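You operate a simulated robot arm through the tools that you are given. There is no shell and no other tool.

You run a simulated robot arm. Do the job below in one go: nothing can be reset, and whatever is moved stays where it is left.

JOB
Zero the counter, then wind 5 m of film at 40 m/min.
Fine: key the length on the touchscreen; the machine stops itself there.

The check looks at the end state, three seconds after you hand in, the way a careful person would. Anything else that was tipped, shoved, dropped, spilled or broken makes it a failure.

ROBOT AND FRAMES
A 7-joint arm with a two-finger parallel gripper, fixed in place. Base frame: the origin is on the floor under the middle of its stand, x ahead of it, y to its left, z up. Lengths are in mm, angles in degrees, forces in N, time in s.
It reaches about 1479 mm from its shoulder. Its first joint turns from -166.0 to 166.0 degrees. Payload 4.4 kg.
Tool frame: the origin (TCP) lies between the finger pads and is the grasp point; the fingertips stand 23 mm ahead of it; z points along the fingers, y is the line along which they close. The gripper opens to 94 mm. The fingers are 38 mm wide and 10 mm thick; the gripper's body (54 by 96 mm) begins 39 mm behind the TCP.
Orientation is told as [roll, pitch, yaw] about the base's x, y, z axes, in that order, counted from this pose: with the fingers straight down and closing along the base's y, the tool's x points along the base's -x, its y along +y and its z along -z.

CONTROLS
- The arm moves only by the tool servo_tool. Its argument "targets" is a list of rows, each a list of 7 numbers: the finger opening in mm, from 0 to 94, then the shift along the base's x, y, z in mm, then the turn, a rotation vector about the base's x, y, z in degrees. In form: [[claw, dx, dy, dz, wx, wy, wz], ...]. A call has 1 to 20 rows; each row shifts and turns the commanded pose from where the row before left it. Each row takes 0.2 s and may step no farther than 50 mm and 8.6 degrees from the row before; otherwise, or with a gripper value out of range, the whole call is refused. A pose out of reach is approached as far as the arm can. The call stops where the force on the tool passes 40 N (or 10 N more than at its start, if that is more) or the arm is blocked; 0.2 s more then pass. Each finger travels about 72 mm/s and halts on what it meets, pressing with about 40 N; the grip force reading is that of the motor and also rises with nothing between the fingers. The clock runs only during rows and for 0.2 s after the last one: add rows that do not move to give the fingers time. It gives the time, the measured TCP pose, the force on the tool (base axes), the opening and the grip force at its end, in the units of the frame above (readings bear some noise), with the torque about the TCP (base axes, N m) and any sound that the robot's microphone picked up.
- Cameras (640 x 400 px; columns grow to the right, rows downward): "scene" is fixed at [47.7, 649.9, 1825.8]; the picture's right is [-0.05, -1.00, 0.00], its down [-0.51, 0.02, -0.86] and it looks along [0.86, -0.04, -0.51] (base axes); focal length 340 px, centre (320, 200). "wrist" rides on the gripper at [86, 16, -74] in the tool frame; the picture's right is [-0.18, 0.98, 0.00], its down [-0.58, -0.11, -0.81] and it looks along [-0.79, -0.15, 0.59] (tool axes); focal length 243 px, centre (320, 200).
- get_image(camera): a new picture of that camera. The clock stands still meanwhile.
- point_at(camera, pixels): there is no depth. For up to 12 entries [column, row, z] of the newest picture of that camera ("zoom" is the newest enlarged one), the place [x, y] in the base frame at which the ray of that pixel passes the height z, good to about 2 mm. The clock stands still meanwhile.
- enlarge(camera, box): a new picture of the part [left, top, right, bottom] of that camera's present view, enlarged. The clock stands still meanwhile.
- sign_off(): hands the job in; it is judged then, once.

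Open the gripper and draw the arm clear of the work before you hand the job in, unless the task says otherwise.

The tools are called after ">>>" as a command line: name --pt "numbers of a row" for each row, then --argument value for the rest, lists and objects as JSON in quotes. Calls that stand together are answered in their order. servo_tool: Moves the arm, as the interface text tells. Its arguments: {"type":"object","properties":{"targets":{"type":"array"}},"required":["targets"]} The other tools are called the same way: get_image (camera) takes a picture; point_at (camera, pixels) gives the place at which the rays of pixels pass given heights; enlarge (camera, box) takes an enlarged picture of a part of a camera's view; sign_off () hands the job in.

At the start:

```text
clock: 0.0
eef_pos: [655.7, 263.8, 1554.1]
tool_rot: [0.0, 0.0, -0.1]
ft_force: [0.3, -0.1, -0.5]
moment: [0.03, -0.03, 0.0]
gripper_width: 94.1
finger_force: 0.0
```

scene: 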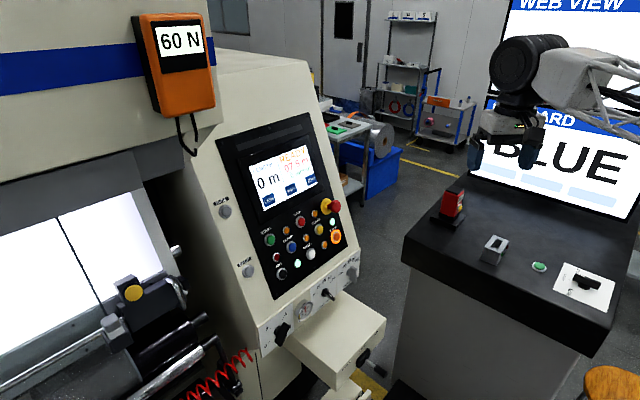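
wrist: 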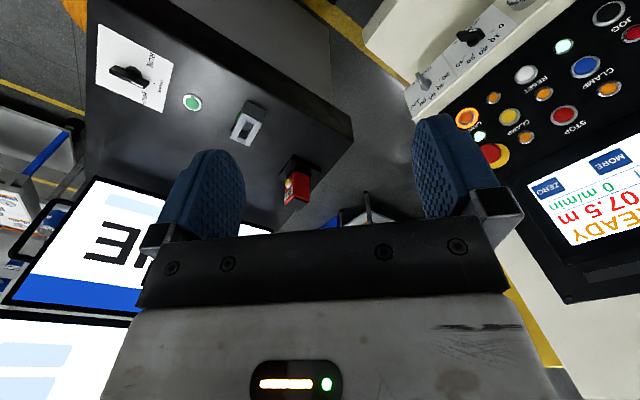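

I start by looking closely at the control panel (around pixel 290,200 in scene) and the desk at right.

>>> enlarge --camera "scene" --box '[210, 110, 390, 222]'

>>> enlarge --camera "scene" --box '[230, 200, 390, 300]'

>>> enlarge --camera "scene" --box '[240, 270, 400, 370]'

>>> enlarge --camera "scene" --box '[400, 170, 640, 320]'

>>> enlarge --camera "wrist" --box '[400, 0, 640, 150]'

>>> enlarge --camera "wrist" --box '[480, 120, 640, 270]'

```text
3.56 times, centred on (300, 166) of scene
```

zoom: 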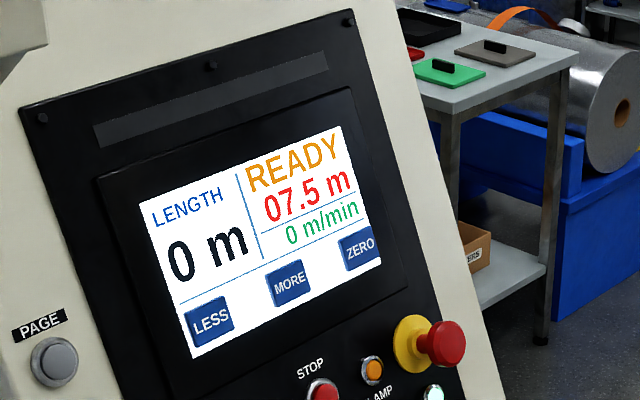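

```text
4.00 times, centred on (310, 250) of scene
```

zoom: 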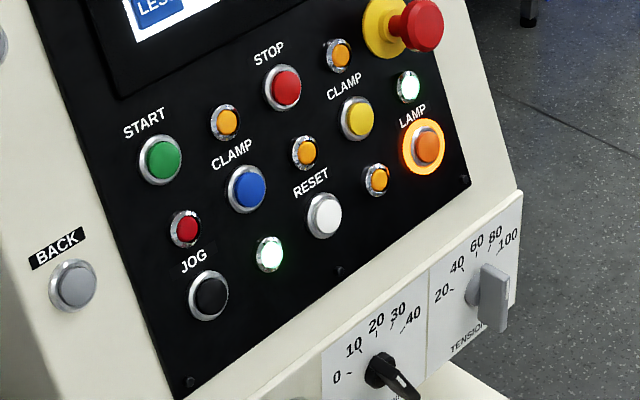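

```text
4.00 times, centred on (320, 320) of scene
```

zoom: 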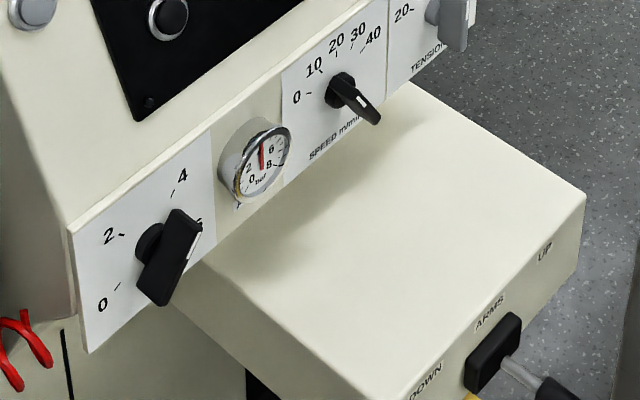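

```text
2.67 times, centred on (520, 245) of scene
```

zoom: 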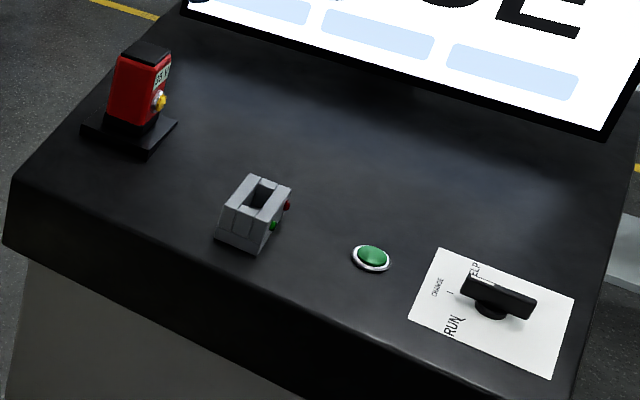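

```text
2.67 times, centred on (520, 75) of wrist
```

zoom: 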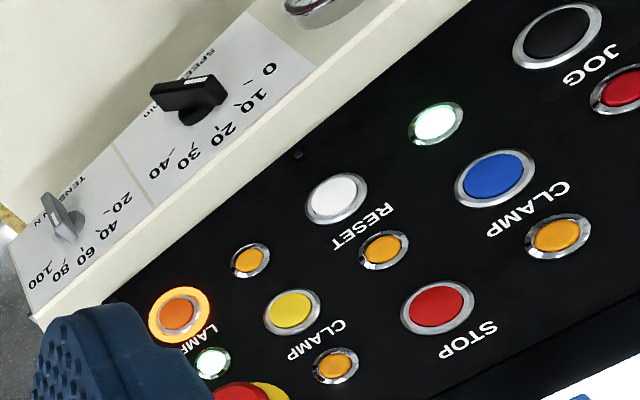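

```text
2.67 times, centred on (560, 195) of wrist
```

zoom: 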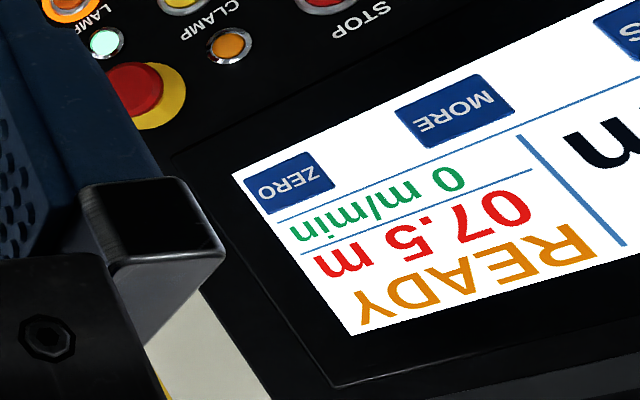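

The panel shows LENGTH 0 m, counter 07.5 m, READY, with LESS/MORE/ZERO touch keys; the speed knob is at about scene (325,292). I'll triangulate the panel features using both cameras' rays.

>>> point_at --camera "scene" --pixels '[[311.2, 179.7, 1200], [291.3, 189.6, 1200], [269.1, 200.6, 1200], [335.4, 206.7, 1200], [270.75, 239.5, 1200], [301.5, 221.75, 1200], [311, 253.75, 1200], [282, 273.75, 1200], [292, 247, 1200], [319.5, 229.5, 1200], [336.25, 236.5, 1200], [325, 292, 1200]]'

>>> point_at --camera "wrist" --pixels '[[548.7, 188.2, 1200], [610.6, 161.2, 1200], [563.9, 114.75, 1200], [526.4, 74.25, 1200], [585.6, 66.75, 1200], [509.9, 117, 1200], [467.5, 117.75, 1200], [608.9, 13.1, 1200], [475, 37.5, 1200], [427, 80, 1200]]'

```text
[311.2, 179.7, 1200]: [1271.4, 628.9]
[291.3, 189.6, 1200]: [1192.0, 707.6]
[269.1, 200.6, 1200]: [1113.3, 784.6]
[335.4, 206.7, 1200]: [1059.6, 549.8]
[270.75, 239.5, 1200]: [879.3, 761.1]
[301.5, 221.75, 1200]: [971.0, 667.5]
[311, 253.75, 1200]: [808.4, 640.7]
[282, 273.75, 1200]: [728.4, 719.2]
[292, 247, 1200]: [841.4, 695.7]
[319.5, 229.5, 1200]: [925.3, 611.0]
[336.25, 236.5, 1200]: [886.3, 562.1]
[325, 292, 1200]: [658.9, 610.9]
```

```text
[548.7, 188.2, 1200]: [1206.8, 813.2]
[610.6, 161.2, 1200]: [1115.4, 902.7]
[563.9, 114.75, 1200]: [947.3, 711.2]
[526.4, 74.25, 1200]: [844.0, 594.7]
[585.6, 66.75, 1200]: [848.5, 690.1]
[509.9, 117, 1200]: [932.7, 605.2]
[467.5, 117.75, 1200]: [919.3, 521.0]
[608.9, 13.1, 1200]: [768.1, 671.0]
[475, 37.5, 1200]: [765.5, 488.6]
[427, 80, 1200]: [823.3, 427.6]
```

Triangulation: ZERO ≈ (991,634,1344), MORE ≈ (931,694,1343), STOP ≈ (906,666,1245), panel faces (-x,-y) at 45° and leans back 20°. Now I look closer at the knobs on the lower strip.

>>> enlarge --camera "scene" --box '[300, 265, 364, 305]'

>>> enlarge --camera "wrist" --box '[396, 10, 524, 90]'

>>> enlarge --camera "scene" --box '[240, 140, 330, 220]'

>>> enlarge --camera "scene" --box '[0, 180, 260, 400]'

```text
10.00 times, centred on (332, 285) of scene
```

zoom: 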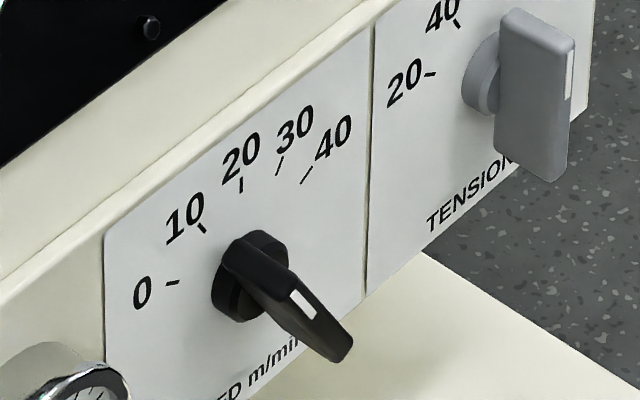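

```text
5.00 times, centred on (460, 50) of wrist
```

zoom: 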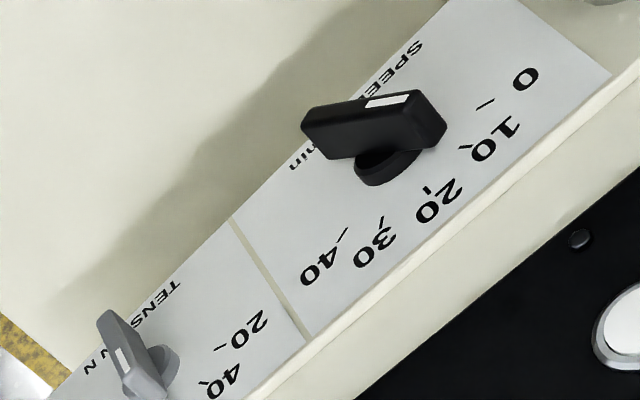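

```text
5.00 times, centred on (285, 180) of scene
```

zoom: 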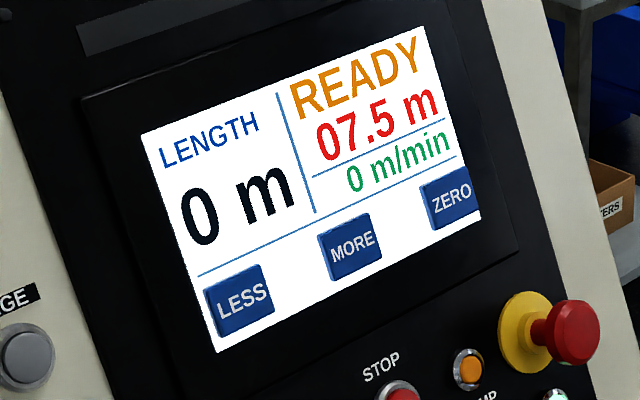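

```text
1.82 times, centred on (130, 290) of scene
```

zoom: 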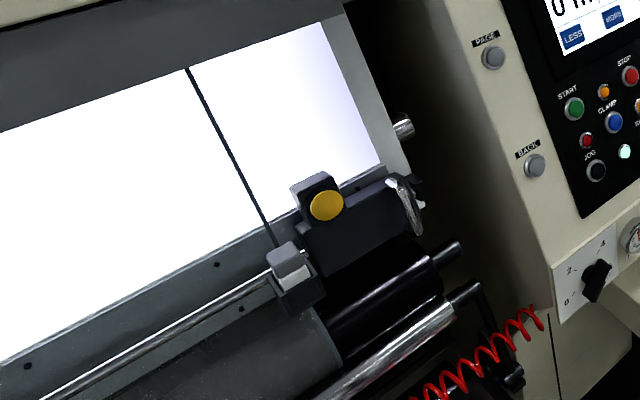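

The speed pointer (white mark on outer face) seems to be near 10; tension points up (60). I check where the right-hand desk is, so that I can keep clear of it.

>>> point_at --camera "scene" --pixels '[[494, 249, 1000], [539, 267, 1000], [453, 203, 1000], [404, 237, 1000], [400, 262, 1000], [317.2, 293.2, 1000], [324.1, 283.5, 1000], [330.7, 282.5, 1000], [386, 322, 1000], [340, 388, 1000], [275, 336, 1000], [361, 356, 1000]]'

>>> point_at --camera "wrist" --pixels '[[246, 124, 1000], [192, 102, 1000], [296, 186, 1000], [354, 134, 1000], [493.4, 30.6, 1000], [482, 48, 1000], [465, 56.4, 1000], [430, 82, 1000]]'

```text
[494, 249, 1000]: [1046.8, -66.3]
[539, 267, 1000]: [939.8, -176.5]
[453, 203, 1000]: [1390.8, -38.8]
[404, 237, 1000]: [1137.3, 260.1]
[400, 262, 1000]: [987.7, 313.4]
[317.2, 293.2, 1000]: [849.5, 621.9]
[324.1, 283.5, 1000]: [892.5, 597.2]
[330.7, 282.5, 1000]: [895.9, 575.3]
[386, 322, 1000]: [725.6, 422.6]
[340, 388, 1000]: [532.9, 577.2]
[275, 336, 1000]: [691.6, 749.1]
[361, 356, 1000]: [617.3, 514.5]
```

```text
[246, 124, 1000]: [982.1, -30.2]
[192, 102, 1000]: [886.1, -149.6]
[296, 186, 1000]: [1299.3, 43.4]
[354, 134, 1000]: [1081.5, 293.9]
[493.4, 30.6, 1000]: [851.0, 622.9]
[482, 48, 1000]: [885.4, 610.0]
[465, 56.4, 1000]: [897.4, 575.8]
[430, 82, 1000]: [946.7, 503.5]
```

Strip plane is vertical, facing (-0.707,-0.707,0); the speed knob centre is about (873,599,986), pointer near 10. I move to a closer viewing pose (yaw 45°, TCP about (679,468,1250)) to look at the strip and the tray below it.

>>> servo_tool --pt "60 0 30 -40 0 0 7.5" --pt "30 0 35 -40 0 0 7.5" --pt "0 0 35 -40 0 0 7.5" --pt "0 5 35 -40 0 0 7.5" --pt "0 9 35 -40 0 0 7.5" --pt "0 9 34 -40 0 0 7.5" --pt "0 0 0 -40 0 0 0" --pt "0 0 0 -24 0 0 0" --pt "0 0 0 0 0 0 0"

```text
refused: row 2 steps farther than a row can; nothing moved
```

The second row was 53 mm long, over the limit; I resend with smaller steps.

>>> servo_tool --pt "60 0 25 -35 0 0 7.5" --pt "30 0 30 -35 0 0 7.5" --pt "0 0 30 -35 0 0 7.5" --pt "0 5 30 -35 0 0 7.5" --pt "0 9 30 -35 0 0 7.5" --pt "0 9 30 -35 0 0 7.5" --pt "0 0 29 -35 0 0 0" --pt "0 0 0 -40 0 0 0" --pt "0 0 0 -19 0 0 0" --pt "0 0 0 0 0 0 0"

>>> get_image --camera "wrist"

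>>> get_image --camera "scene"

```text
clock: 2.2
eef_pos: [678.6, 468.5, 1250.5]
tool_rot: [0.0, 0.0, 45.0]
ft_force: [0.0, 0.8, -0.1]
moment: [0.0, -0.03, 0.01]
gripper_width: 0.1
finger_force: 39.6
```

```text
taken
```

wrist: 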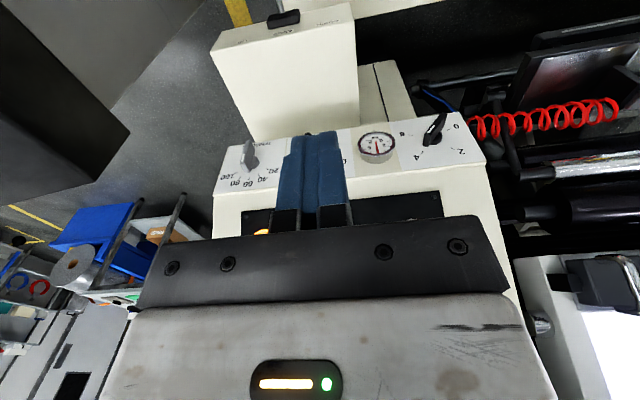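

```text
taken
```

scene: 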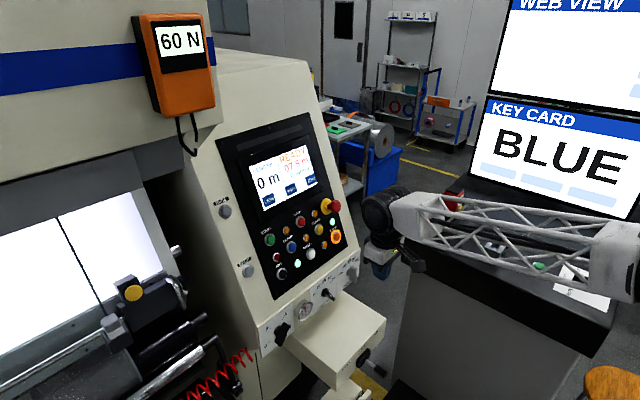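

The wrist view shows the strip with the tray in front of it. I triangulate the tray's corner (scene (386,322), wrist (212,48)) and other strip features.

>>> point_at --camera "scene" --pixels '[[386, 322, 900], [340, 388, 900], [345, 390, 900], [392, 375, 900]]'

>>> point_at --camera "wrist" --pixels '[[212, 50, 900], [350, 5, 900], [358, 128, 900], [263, 141, 900], [375, 150, 900], [440, 120, 900], [250, 150, 900]]'

>>> enlarge --camera "wrist" --box '[190, 0, 430, 150]'

```text
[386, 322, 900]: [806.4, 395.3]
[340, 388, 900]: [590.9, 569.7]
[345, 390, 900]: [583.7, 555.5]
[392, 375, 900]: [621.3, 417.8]
```

```text
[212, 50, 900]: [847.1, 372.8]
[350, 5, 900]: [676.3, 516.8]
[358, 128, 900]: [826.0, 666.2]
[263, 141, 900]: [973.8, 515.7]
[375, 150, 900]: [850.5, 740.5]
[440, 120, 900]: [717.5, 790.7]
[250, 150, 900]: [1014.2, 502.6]
```

```text
2.67 times, centred on (310, 75) of wrist
```

zoom: 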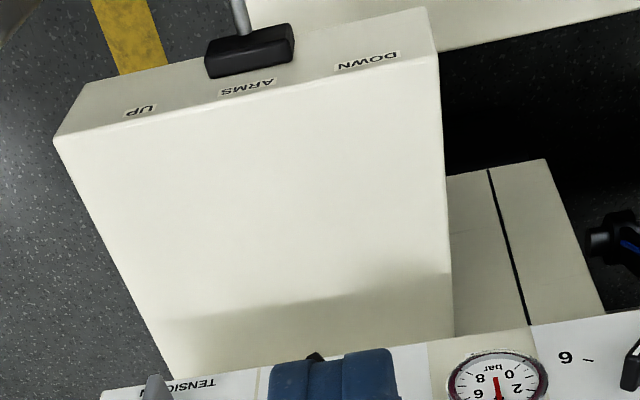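

The tray is well below the strip (about z 765), so there is room. I tilt the tool 30° and move to about (810,404,1000), to the right of the speed knob, for a near-frontal close look.

>>> servo_tool --pt "0 18.8 -9.3 -35.7 5.3 -5.3 0" --pt "0 18.8 -9.3 -35.7 5.3 -5.3 0" --pt "0 18.8 -9.3 -35.7 5.3 -5.3 0" --pt "0 18.8 -9.3 -35.7 5.3 -5.3 0" --pt "0 18.8 -9.3 -35.7 0 0 0" --pt "0 18.8 -9.3 -35.7 0 0 0" --pt "0 18.8 -9.3 -35.7 0 0 0" --pt "0 0 0 0 0 0 0"

>>> get_image --camera "wrist"

>>> get_image --camera "scene"

```text
clock: 4.0
eef_pos: [811.9, 402.4, 998.4]
tool_rot: [0.1, -30.1, 45.1]
ft_force: [-0.4, 0.1, 0.9]
moment: [0.0, -0.01, 0.04]
gripper_width: 0.0
finger_force: 39.9
```

```text
taken
```

wrist: 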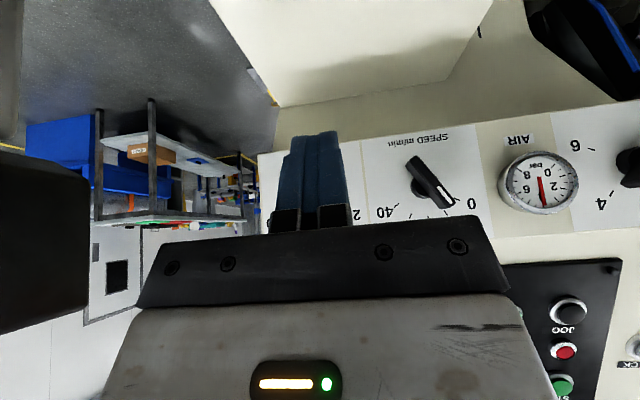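

```text
taken
```

scene: 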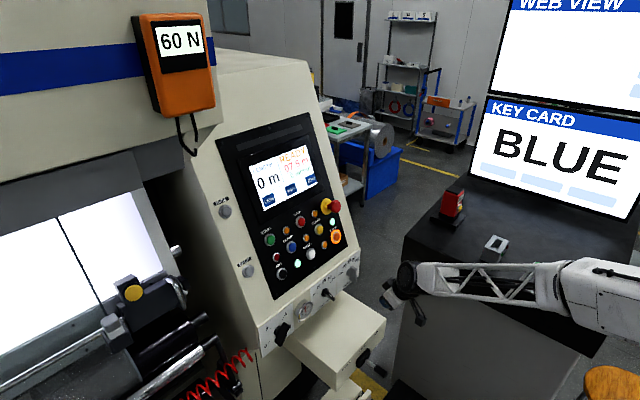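

The knob is visible at wrist (430,183). I enlarge it.

>>> enlarge --camera "wrist" --box '[360, 135, 488, 225]'

```text
4.44 times, centred on (424, 180) of wrist
```

zoom: 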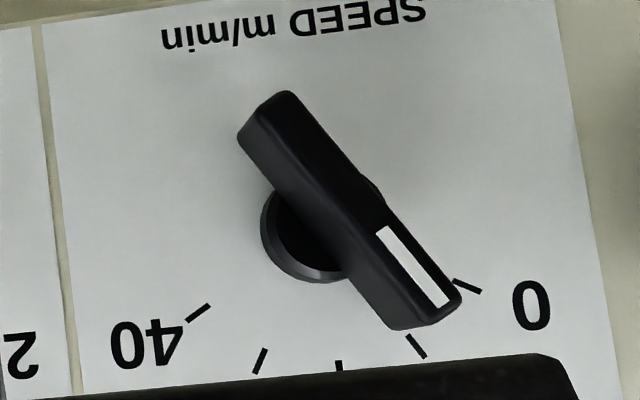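

Ticks are at 30° spacing (0 at −60°, 20 straight up, 40 at +60°) and the pointer is at about 10 (−30°), with the handle sticking out about 34 mm. I check the dial centre's rays from this close view.

>>> point_at --camera "zoom" --pixels '[[321, 224.6, 950], [340, 367, 950], [467, 286, 950], [198, 312, 950], [361, 202, 950], [276, 100, 950], [447, 305, 950]]'

```text
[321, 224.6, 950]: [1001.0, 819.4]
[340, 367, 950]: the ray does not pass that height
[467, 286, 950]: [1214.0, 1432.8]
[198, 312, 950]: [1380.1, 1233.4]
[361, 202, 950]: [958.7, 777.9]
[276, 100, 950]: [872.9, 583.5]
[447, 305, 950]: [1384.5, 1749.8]
```

The dial centre comes out at (873.9,598.4,981.6), with the pointer at −30.7° (10 m/min). I back off a bit, tilt the tool to horizontal facing the strip, roll −30° to match the handle, and open the fingers, stopping 160 mm short of the strip.

>>> servo_tool --pt "0 -10 8.4 -2 5.3 -5.3 0" --pt "0 -10 8.4 -2 5.3 -5.3 0" --pt "0 -10 8.4 -2 5.3 -5.3 0" --pt "0 -10 8.4 -2 5.3 -5.3 0" --pt "0 -10 8.4 -2 5.3 -5.3 0" --pt "20 -10 8.4 -2 5.3 -5.3 0" --pt "40 -6.5 8.4 -2 5.3 -5.3 0" --pt "60 0 9.8 -2.8 5.3 -5.3 0" --pt "60 0 0 0 -5.3 -5.3 0" --pt "60 0 0 0 -5.3 -5.3 0" --pt "60 0 0 0 -5.3 -5.3 0" --pt "60 0 0 0 -5.3 -5.3 0" --pt "60 0 0 0 0 0 0"

>>> get_image --camera "wrist"

>>> get_image --camera "scene"

```text
clock: 6.8
eef_pos: [779.2, 437.4, 1027.2]
tool_rot: [-84.0, -62.3, 133.0]
ft_force: [0.0, -0.6, -0.5]
moment: [0.02, -0.03, 0.01]
gripper_width: 59.9
finger_force: 0.0
out of reach, approached as far as the arm can: row 10, 11, 12
```

```text
taken
```

wrist: 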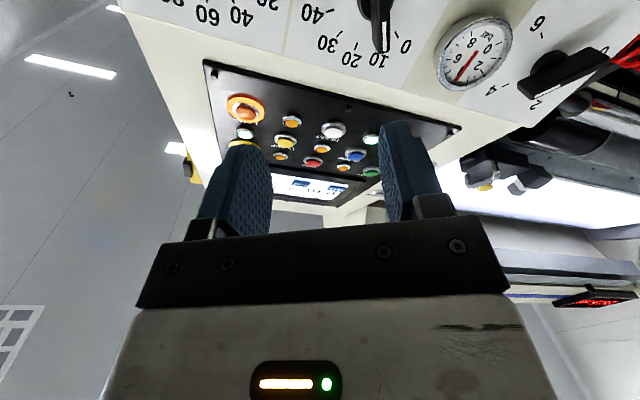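

```text
taken
```

scene: 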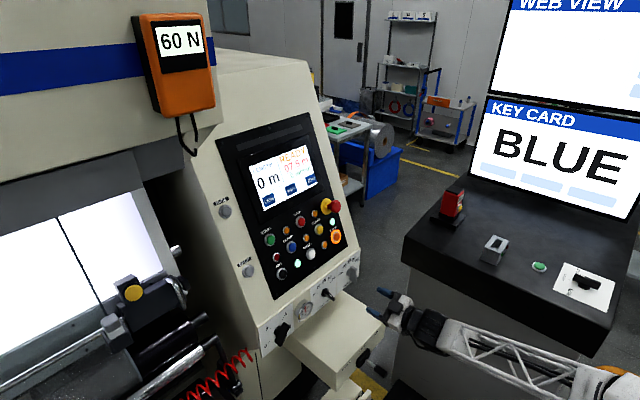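

Rolling −30° at this place ran out of reach (TCP drifted to (779,437,1027)). I undo the roll and see whether the commanded pose is recovered.

>>> servo_tool --pt "60 0 0 0 5.3 5.3 0" --pt "60 0 0 0 5.3 5.3 0" --pt "60 0 0 0 5.3 5.3 0" --pt "60 0 0 0 5.3 5.3 0" --pt "60 0 0 0 0 0 0"

```text
clock: 8.0
eef_pos: [780.3, 436.9, 1027.9]
tool_rot: [73.7, -88.4, -26.2]
ft_force: [0.3, -1.1, 0.5]
moment: [-0.03, 0.03, 0.0]
gripper_width: 59.8
finger_force: 0.1
```

The pose is a clean horizontal one again, yaw about 47.5°. I move nearer to the knob axis (s≈930, z 982), correct yaw by −2.5°, then try the roll again in small steps from there, where the arm is more stretched.

>>> servo_tool --pt "60 4.8 27.8 -15.3 0 0 -1.2" --pt "70 4.8 27.8 -15.3 0 0 -1.3" --pt "80 4.9 27.9 -15.4 0 0 0" --pt "90 0 0 0 -3.5 -3.5 0" --pt "90 0 0 0 -3.5 -3.5 0" --pt "90 0 0 0 0 0 0"

```text
clock: 9.4
eef_pos: [794.1, 521.4, 981.8]
tool_rot: [-87.1, -81.5, 132.1]
ft_force: [-0.8, 0.5, -0.3]
moment: [0.03, 0.01, -0.02]
gripper_width: 90.0
finger_force: 0.1
```

That worked; roll is now about −8.5°. I continue with the rest of the roll in small steps.

>>> servo_tool --pt "90 0 0 0 -3.5 -3.5 0" --pt "90 0 0 0 -3.5 -3.5 0" --pt "90 0 0 0 -3.5 -3.5 0" --pt "90 0 0 0 -3.5 -3.5 0" --pt "90 0 0 0 0 0 0"

>>> get_image --camera "wrist"

>>> get_image --camera "scene"

```text
clock: 10.6
eef_pos: [845.7, 484.7, 1030.6]
tool_rot: [-85.8, -62.9, 133.0]
ft_force: [-0.2, 0.2, -0.6]
moment: [-0.02, 0.04, -0.03]
gripper_width: 90.2
finger_force: 0.0
out of reach, approached as far as the arm can: row 2, 3, 4
```

```text
taken
```

wrist: 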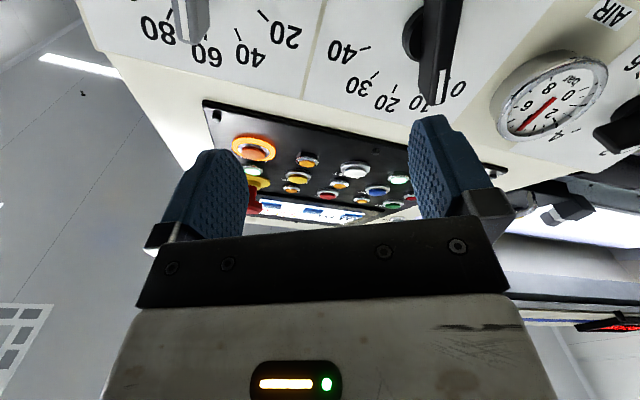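

```text
taken
```

scene: 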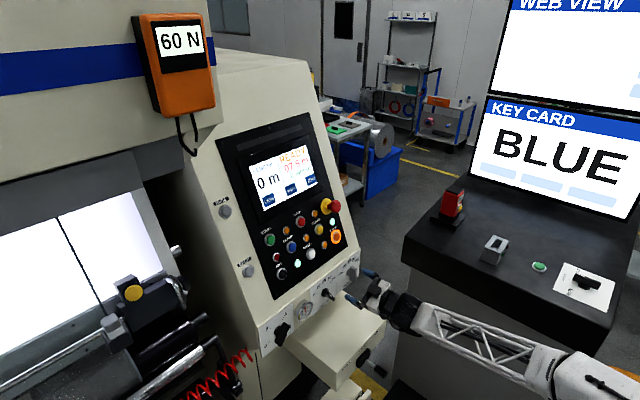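

Roll stalls at about −15°, with the TCP drifting when pushed further. I'll roll back, return to the axis, and test how far the positive roll goes (it's needed up to +60°); the grip can self-align the handle by the rest.

>>> servo_tool --pt "90 0 0 0 4.5 4.5 0" --pt "90 0 0 0 4.5 4.5 0" --pt "90 0 0 0 4.5 4.5 0" --pt "90 -17.2 12.1 -16.3 0 0 0" --pt "90 -17.2 12.1 -16.3 0 0 0" --pt "90 -17.2 12.1 -16.3 0 0 0" --pt "90 0 0 0 0 0 0"

```text
clock: 12.2
eef_pos: [792.3, 522.7, 979.4]
tool_rot: [-80.9, -82.0, 128.4]
ft_force: [0.6, -0.1, -0.5]
moment: [0.0, 0.0, 0.0]
gripper_width: 90.2
finger_force: 0.0
```

Back on the axis with roll −8°. Now I test the positive roll up to +60° here in free space, correcting the yaw by −2.4° first.

>>> servo_tool --pt "90 1 -1 2 0 0 -2.4" --pt "90 0 0 0 5.3 5.3 0" --pt "90 0 0 0 5.3 5.3 0" --pt "90 0 0 0 5.3 5.3 0" --pt "90 0 0 0 5.3 5.3 0" --pt "90 0 0 0 5.3 5.3 0" --pt "90 0 0 0 5.3 5.3 0" --pt "90 0 0 0 5.3 5.3 0" --pt "90 0 0 0 5.3 5.3 0" --pt "90 0 0 0 5.3 5.3 0" --pt "90 0 0 0 0 0 0"

>>> get_image --camera "wrist"

>>> get_image --camera "scene"

```text
clock: 14.6
eef_pos: [795.2, 522.8, 982.7]
tool_rot: [89.4, -30.3, -43.6]
ft_force: [0.4, -0.1, 0.2]
moment: [0.0, 0.01, 0.0]
gripper_width: 90.0
finger_force: 0.0
```

```text
taken
```

wrist: 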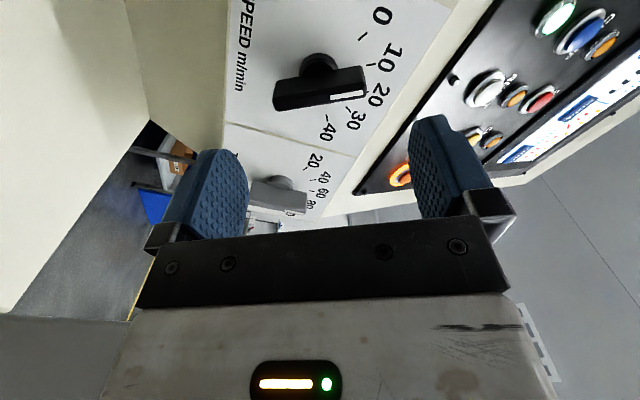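

```text
taken
```

scene: 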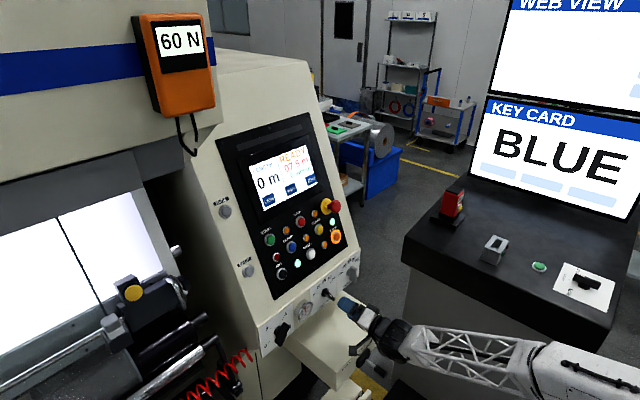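

Roll +60° works cleanly. I roll back to −10°, set the opening to 60 mm, and check the pose before approaching.

>>> servo_tool --pt "80 0 0 0 -5.5 -5.5 0" --pt "70 0 0 0 -5.5 -5.5 0" --pt "60 0 0 0 -5.5 -5.5 0" --pt "60 0 0 0 -5.5 -5.5 0" --pt "60 0 0 0 -5.5 -5.5 0" --pt "60 0 0 0 -5.5 -5.5 0" --pt "60 0 0 0 -5.5 -5.5 0" --pt "60 0 0 0 -5.5 -5.5 0" --pt "60 0 0 0 -5.5 -5.5 0" --pt "60 0 0 0 0 0 0"

>>> get_image --camera "wrist"

```text
clock: 16.8
eef_pos: [795.2, 522.2, 983.5]
tool_rot: [-83.2, -79.6, 128.2]
ft_force: [-0.6, -0.8, 0.2]
moment: [-0.01, 0.02, -0.01]
gripper_width: 60.0
finger_force: 0.1
```

```text
taken
```

wrist: 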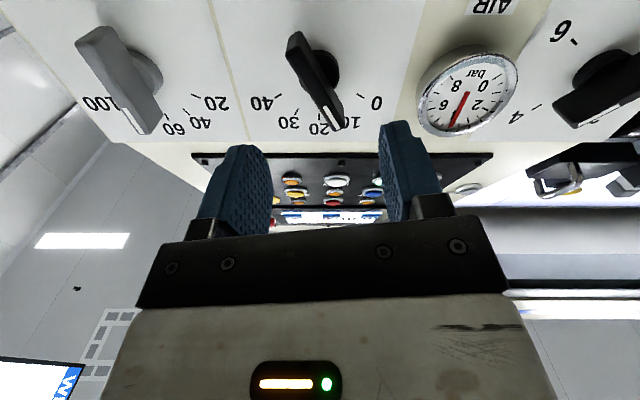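

Pose is right: roll −10°, tool z along d, TCP (795,522,983.5). I approach straight in by about 69 mm so that the fingertips end about 17 mm off the strip, still open.

>>> servo_tool --pt "60 11.3 8.7 -0.9 0 0 0" --pt "60 10 10 -1 0 0 0" --pt "60 10 10 0 0 0 0" --pt "60 10 10 0 0 0 0" --pt "60 8.8 8.8 0 0 0 0" --pt "60 0 0 0 0 0 0"

>>> get_image --camera "wrist"

>>> enlarge --camera "scene" --box '[280, 250, 408, 330]'

```text
clock: 18.2
eef_pos: [845.5, 569.8, 980.0]
tool_rot: [-83.2, -79.5, 128.3]
ft_force: [0.1, -1.8, -0.6]
moment: [-0.02, -0.03, 0.0]
gripper_width: 60.1
finger_force: 0.0
```

```text
taken
```

wrist: 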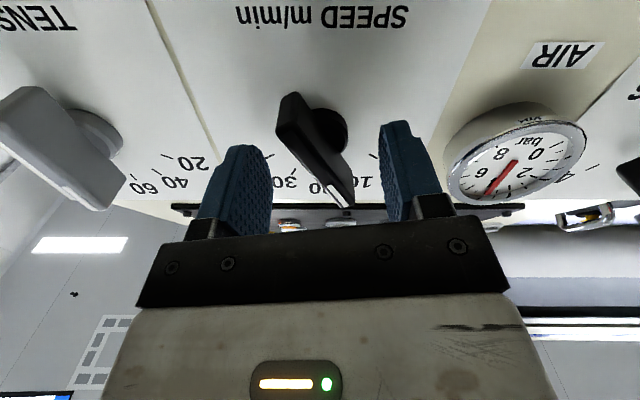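

```text
5.00 times, centred on (344, 290) of scene
```

zoom: 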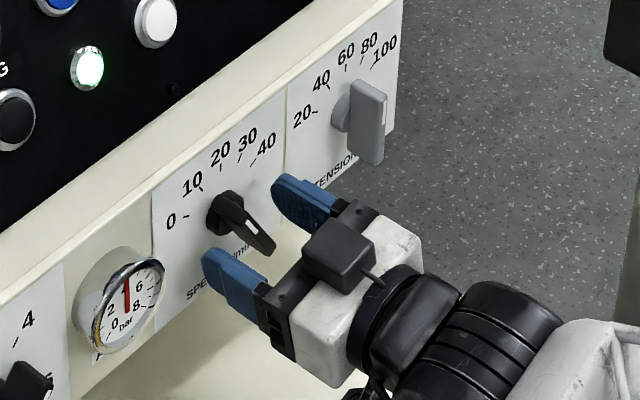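

The handle sits between the open fingers (scene zoom: fingertips at (275,180) and (205,255), handle between). I close the fingers on it.

>>> servo_tool --pt "40 0 0 0 0 0 0" --pt "20 0 0 0 0 0 0" --pt "5 0 0 0 0 0 0" --pt "5 0 0 0 0 0 0" --pt "5 0 0 0 0 0 0"

>>> get_image --camera "wrist"

>>> enlarge --camera "scene" --box '[280, 250, 408, 330]'

```text
clock: 19.4
eef_pos: [845.8, 569.8, 980.9]
tool_rot: [-83.3, -79.5, 128.5]
ft_force: [-11.9, 10.1, 1.8]
moment: [0.14, -0.15, -0.28]
gripper_width: 11.1
finger_force: 44.7
```

```text
taken
```

wrist: 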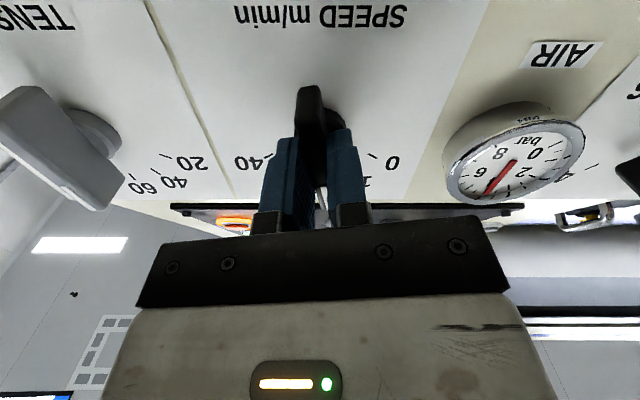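

```text
5.00 times, centred on (344, 290) of scene
```

zoom: 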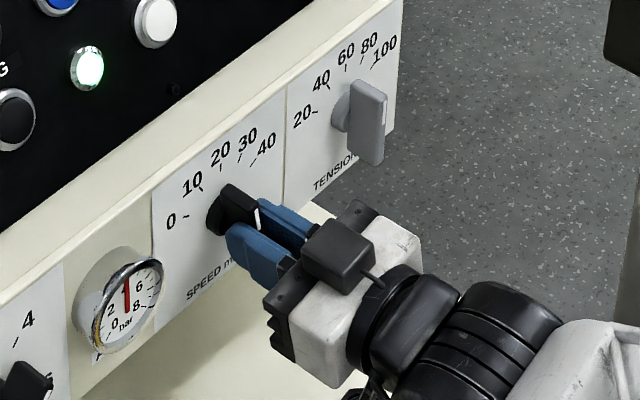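

The handle is gripped (11.1 mm) and has been pulled into line at about −10°. I now turn the tool about the knob axis by +70° in 5° steps, with a 1 mm sideways easing.

>>> servo_tool --pt "5 -0.6 0.6 0.5 3.56 3.56 0" --pt "5 0 0 0 3.56 3.56 0" --pt "5 0 0 0 3.56 3.56 0" --pt "5 0 0 0 3.56 3.56 0" --pt "5 0 0 0 3.56 3.56 0" --pt "5 0 0 0 3.56 3.56 0" --pt "5 0 0 0 3.56 3.56 0" --pt "5 0 0 0 3.56 3.56 0" --pt "5 0 0 0 3.56 3.56 0" --pt "5 0 0 0 3.56 3.56 0" --pt "5 0 0 0 3.56 3.56 0" --pt "5 0 0 0 3.56 3.56 0" --pt "5 0 0 0 3.56 3.56 0" --pt "5 0 0 0 3.56 3.56 0" --pt "5 0 0 0 0 0 0"

>>> get_image --camera "wrist"

>>> enlarge --camera "scene" --box '[280, 250, 408, 330]'

```text
clock: 22.1
eef_pos: [844.4, 569.7, 980.5]
tool_rot: [89.1, -39.0, -43.3]
ft_force: [9.4, 14.1, -2.4]
moment: [-0.27, 0.26, -0.17]
gripper_width: 10.8
finger_force: 44.9
stopped in row 13: the force on the tool passed its limit at 41 N (the readings are from after the stop); the commanded pose is now the measured one
```

```text
taken
```

wrist: 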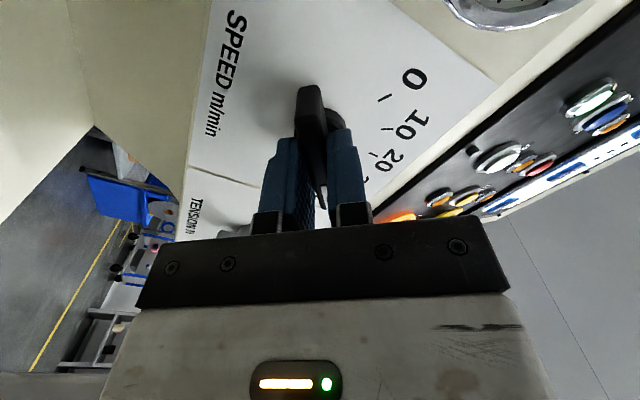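

```text
5.00 times, centred on (344, 290) of scene
```

zoom: 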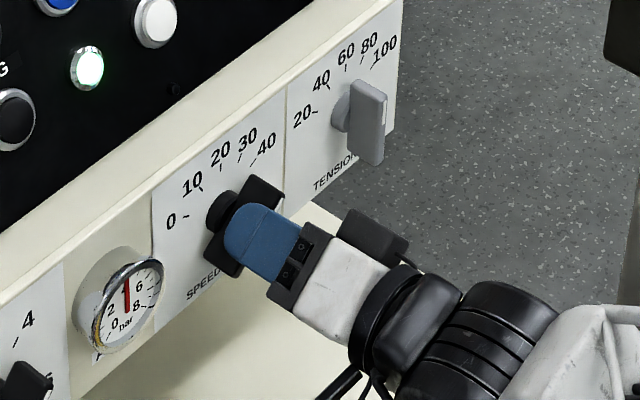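

The force limit tripped at roll ≈51°, pointer now a bit short of 40. I continue the last 9° in small 3° steps.

>>> servo_tool --pt "5 0.5 0.5 0.3 2.12 2.12 0" --pt "5 0 0 0.3 2.12 2.12 0" --pt "5 0 0 0 2.12 2.12 0" --pt "5 0 0 0 0 0 0"

```text
clock: 23.1
eef_pos: [845.8, 570.0, 981.5]
tool_rot: [89.4, -29.8, -43.6]
ft_force: [6.9, 11.5, -10.8]
moment: [-0.83, 0.57, 0.95]
gripper_width: 10.9
finger_force: 45.3
```

Roll is now 60°. I open the fingers, and back off straight out to check the pointer.

>>> servo_tool --pt "30 0 0 0 0 0 0" --pt "60 0 0 0 0 0 0" --pt "60 0 0 0 0 0 0" --pt "60 -14 -14 0 0 0 0" --pt "60 -18 -18 0 0 0 0" --pt "60 -18 -18 0 0 0 0" --pt "60 0 0 0 0 0 0"

>>> get_image --camera "wrist"

>>> enlarge --camera "scene" --box '[280, 250, 408, 330]'

```text
clock: 24.7
eef_pos: [795.0, 521.0, 980.3]
tool_rot: [89.3, -29.9, -43.5]
ft_force: [0.7, -0.7, -0.5]
moment: [0.01, -0.03, 0.0]
gripper_width: 60.1
finger_force: 0.0
```

```text
taken
```

wrist: 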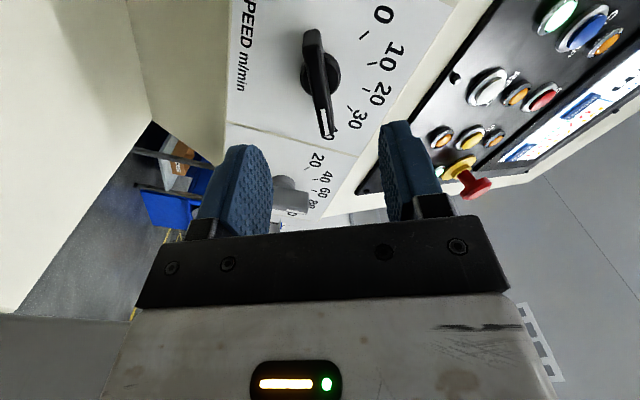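

```text
5.00 times, centred on (344, 290) of scene
```

zoom: 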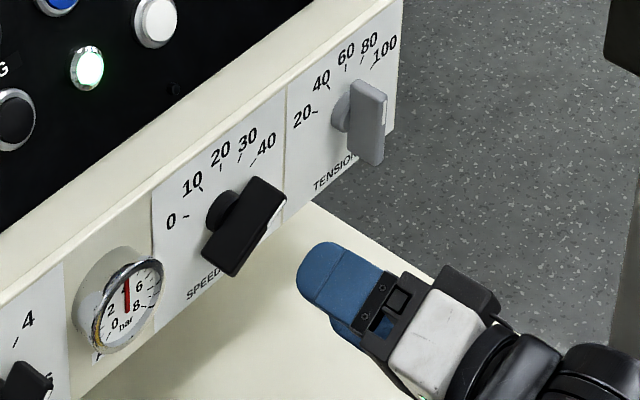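

The pointer appears to be at 40. I enlarge the wrist view around (320,85) to measure it.

>>> enlarge --camera "wrist" --box '[240, 10, 400, 150]'

>>> enlarge --camera "scene" --box '[300, 265, 364, 305]'

```text
2.86 times, centred on (320, 80) of wrist
```

zoom: 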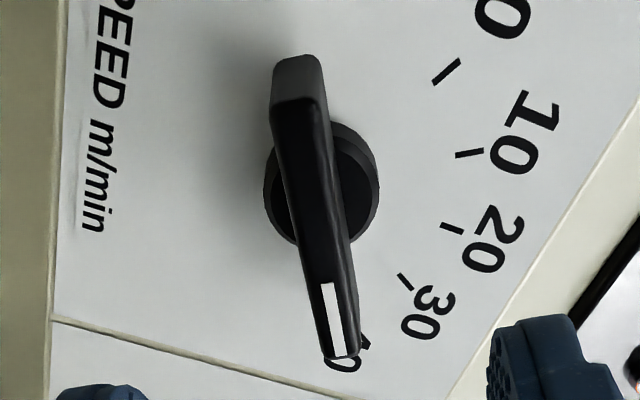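

```text
10.00 times, centred on (332, 285) of scene
```

zoom: 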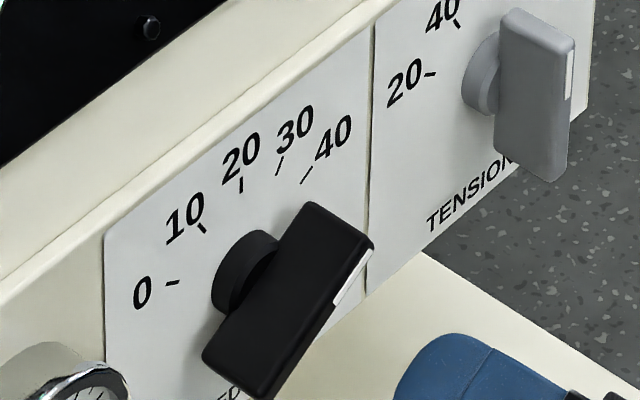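

Both views suggest about 58–60°. To measure it better I go back to the earlier frontal viewing pose (roll 0, tilt 30°, TCP about (812,402,998)).

>>> servo_tool --pt "60 -5 -5 0 -5.3 -5.3 0" --pt "60 0 0 0 -5.3 -5.3 0" --pt "60 0 0 0 -5.3 -5.3 0" --pt "60 0 0 0 -5.3 -5.3 0" --pt "60 0 0 0 -5.3 -5.3 0" --pt "60 0 0 0 -5.3 -5.3 0" --pt "30 0 0 0 -5.3 -5.3 0" --pt "0 0 0 0 -5.3 -5.3 0" --pt "0 2.8 -14.3 2.2 -5.3 5.3 0" --pt "0 2.8 -14.3 2.2 -5.3 5.3 0" --pt "0 2.8 -14.3 2.2 -5.3 5.3 0" --pt "0 2.8 -14.3 2.2 -5.3 5.3 0" --pt "0 2.8 -14.3 2.2 -5.3 5.3 0" --pt "0 2.8 -14.3 2.2 -5.3 5.3 0" --pt "0 2.8 -14.3 2.2 -5.3 5.3 0" --pt "0 2.8 -14.3 2.2 -5.3 5.3 0" --pt "0 0 0 0 0 0 0"

>>> get_image --camera "wrist"

>>> enlarge --camera "wrist" --box '[360, 135, 488, 225]'

```text
clock: 28.3
eef_pos: [812.8, 400.7, 1000.2]
tool_rot: [0.2, -28.9, 44.7]
ft_force: [-0.1, -0.8, -0.6]
moment: [-0.01, 0.02, 0.0]
gripper_width: 0.0
finger_force: 40.6
```

```text
taken
```

wrist: 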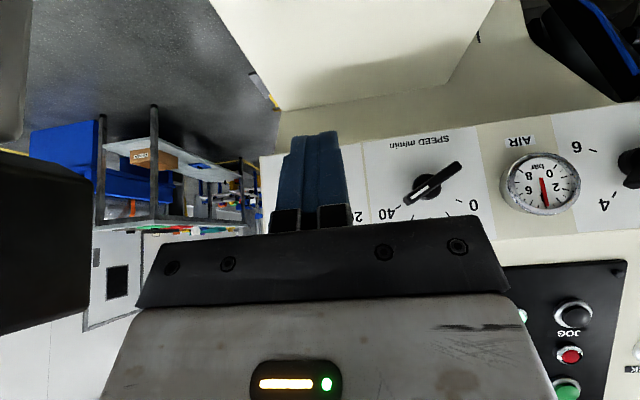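

```text
4.44 times, centred on (424, 180) of wrist
```

zoom: 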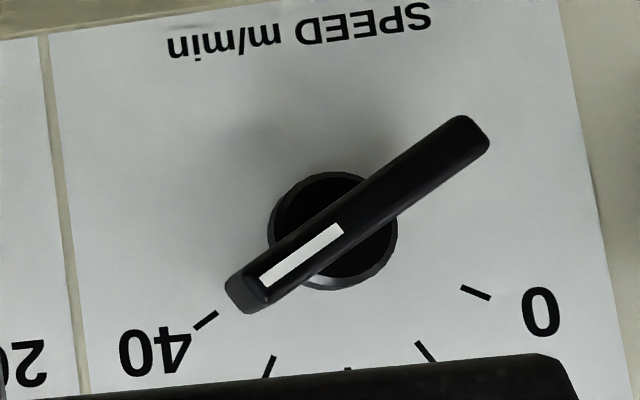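

The pointer lies along the 40 tick direction in this view. I compute it properly from rays of the white mark's edges and ticks.

>>> point_at --camera "zoom" --pixels '[[335, 224, 900], [260, 277, 900], [344, 233, 900], [268, 287, 900], [490, 148, 900], [455, 117, 900], [476, 293, 900], [206, 320, 900], [329.5, 232, 900]]'

```text
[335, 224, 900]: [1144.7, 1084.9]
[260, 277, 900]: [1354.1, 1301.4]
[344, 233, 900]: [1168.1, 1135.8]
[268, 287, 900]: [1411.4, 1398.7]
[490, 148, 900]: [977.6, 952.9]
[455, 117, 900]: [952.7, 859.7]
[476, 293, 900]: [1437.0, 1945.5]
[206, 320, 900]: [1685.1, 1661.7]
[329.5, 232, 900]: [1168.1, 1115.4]
```

The pointer comes out at 60.5°, i.e. on the 40 mark. Now I raise the arm with fingers closed, tilt to 70° (normal to the touchscreen), and go in front of the ZERO key at a 100 mm standoff.

>>> servo_tool --pt "0 0 0 48.2 4.84 -4.84 0" --pt "0 0 0 48.2 4.84 -4.84 0" --pt "0 0 0 48.2 4.84 -4.84 0" --pt "0 0 0 48.2 4.84 -4.84 0" --pt "0 0 0 48.2 4.84 -4.84 0" --pt "0 0 0 48.2 4.84 -4.84 0" --pt "0 0 0 48.2 0 0 0" --pt "0 0 0 48.2 0 0 0" --pt "0 24.1 37.9 0 0 0 0" --pt "0 24.1 37.9 0 0 0 0" --pt "0 24.1 37.9 0 0 0 0" --pt "0 24.1 37.9 0 0 0 0" --pt "0 0 0 0 0 0 0"

>>> get_image --camera "wrist"

>>> get_image --camera "scene"

```text
clock: 31.1
eef_pos: [910.5, 553.1, 1385.8]
tool_rot: [0.6, -69.9, 44.6]
ft_force: [0.1, -0.4, -0.6]
moment: [-0.01, -0.03, 0.01]
gripper_width: 0.0
finger_force: 40.4
```

```text
taken
```

wrist: 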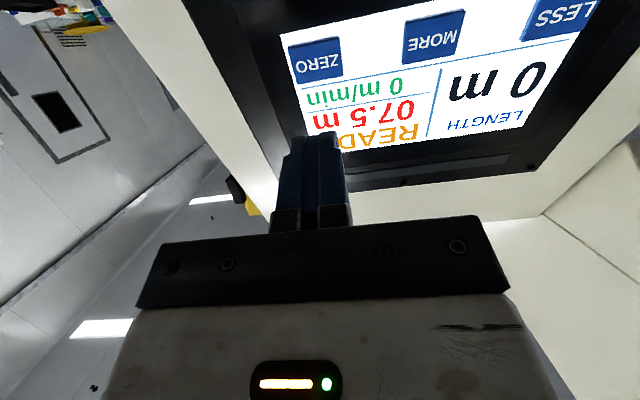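

```text
taken
```

scene: 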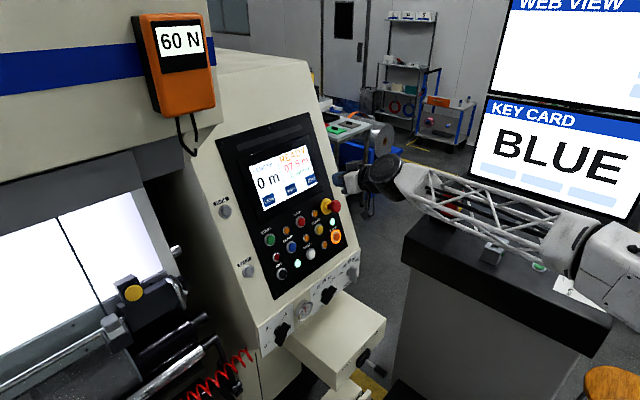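

Refined from this view (ZERO at wrist (317,65), MORE (433,38)): ZERO ≈ (993,633,1345), MORE ≈ (933,692,1343); the fingertip is lined up with ZERO, about 99 mm away. I advance 88 mm along the tool axis first.

>>> servo_tool --pt "0 13.4 13.1 -6.6 0 0 0" --pt "0 13.4 13.1 -6.6 0 0 0" --pt "0 13.4 13.1 -6.6 0 0 0" --pt "0 10 9.9 -5.2 0 0 0" --pt "0 8.6 8.8 -4.4 0 0 0" --pt "0 0 0 0 0 0 0"

>>> get_image --camera "wrist"

>>> enlarge --camera "scene" --box '[240, 140, 368, 220]'

```text
clock: 32.5
eef_pos: [968.1, 611.2, 1357.0]
tool_rot: [0.5, -69.8, 44.6]
ft_force: [-0.4, 0.6, -0.1]
moment: [0.03, 0.04, 0.02]
gripper_width: 0.0
finger_force: 40.3
```

```text
taken
```

wrist: 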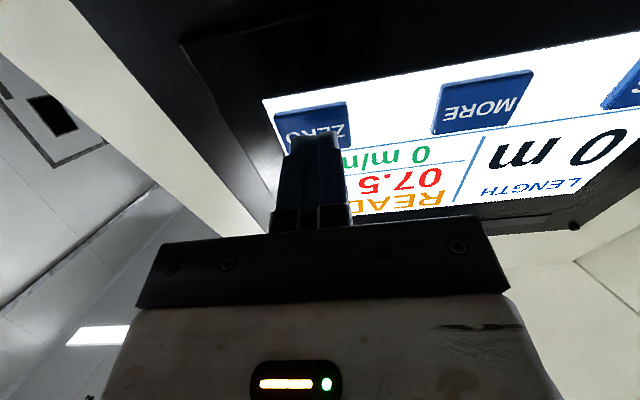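

```text
5.00 times, centred on (304, 180) of scene
```

zoom: 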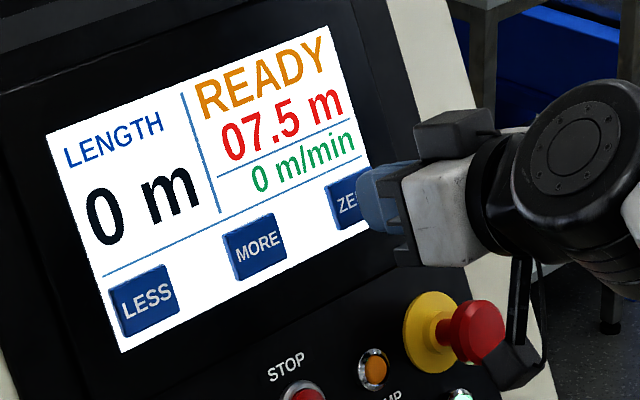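

The tip is about 11 mm short of ZERO, no contact yet. I close in with small steps, watching the force and the display.

>>> servo_tool --pt "0 2.7 2.6 -1.4 0 0 0" --pt "0 2 2 -1 0 0 0" --pt "0 0.7 0.7 -0.4 0 0 0" --pt "0 0 0 0 0 0 0"

>>> enlarge --camera "scene" --box '[240, 140, 368, 220]'

```text
clock: 33.5
eef_pos: [972.6, 615.9, 1354.2]
tool_rot: [0.6, -69.9, 44.5]
ft_force: [-0.4, -0.4, -0.1]
moment: [0.02, 0.04, -0.03]
gripper_width: 0.0
finger_force: 40.2
```

```text
5.00 times, centred on (304, 180) of scene
```

zoom: 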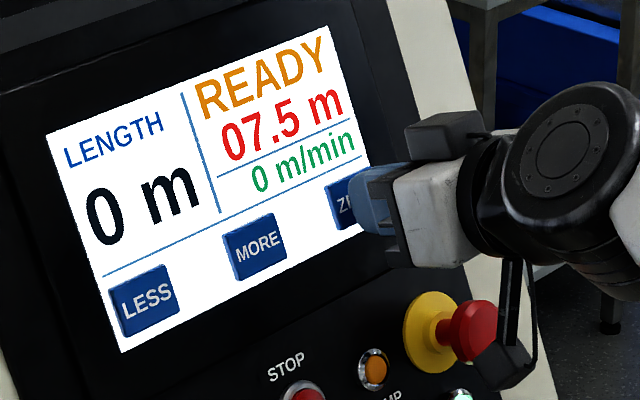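

No contact yet at TCP s-depth 972.6; I continue in 1 mm steps.

>>> servo_tool --pt "0 0.7 0.7 -0.35 0 0 0" --pt "0 0.7 0.7 -0.35 0 0 0" --pt "0 0.7 0.7 -0.35 0 0 0" --pt "0 0 0 0 0 0 0"

>>> enlarge --camera "scene" --box '[240, 140, 368, 220]'

```text
clock: 34.5
eef_pos: [974.4, 617.8, 1350.8]
tool_rot: [0.6, -69.9, 44.6]
ft_force: [0.2, -0.3, 0.3]
moment: [-0.02, 0.01, -0.01]
gripper_width: 0.1
finger_force: 39.9
```

```text
5.00 times, centred on (304, 180) of scene
```

zoom: 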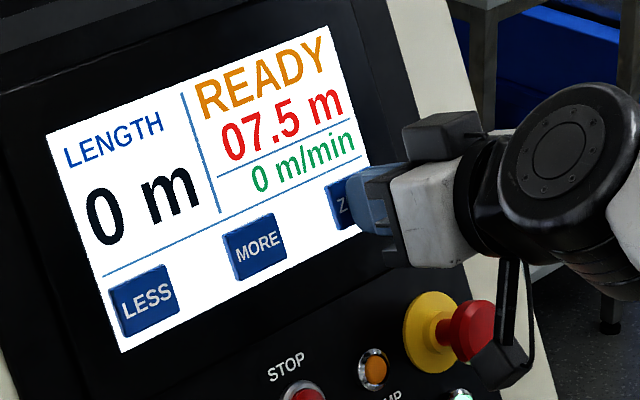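

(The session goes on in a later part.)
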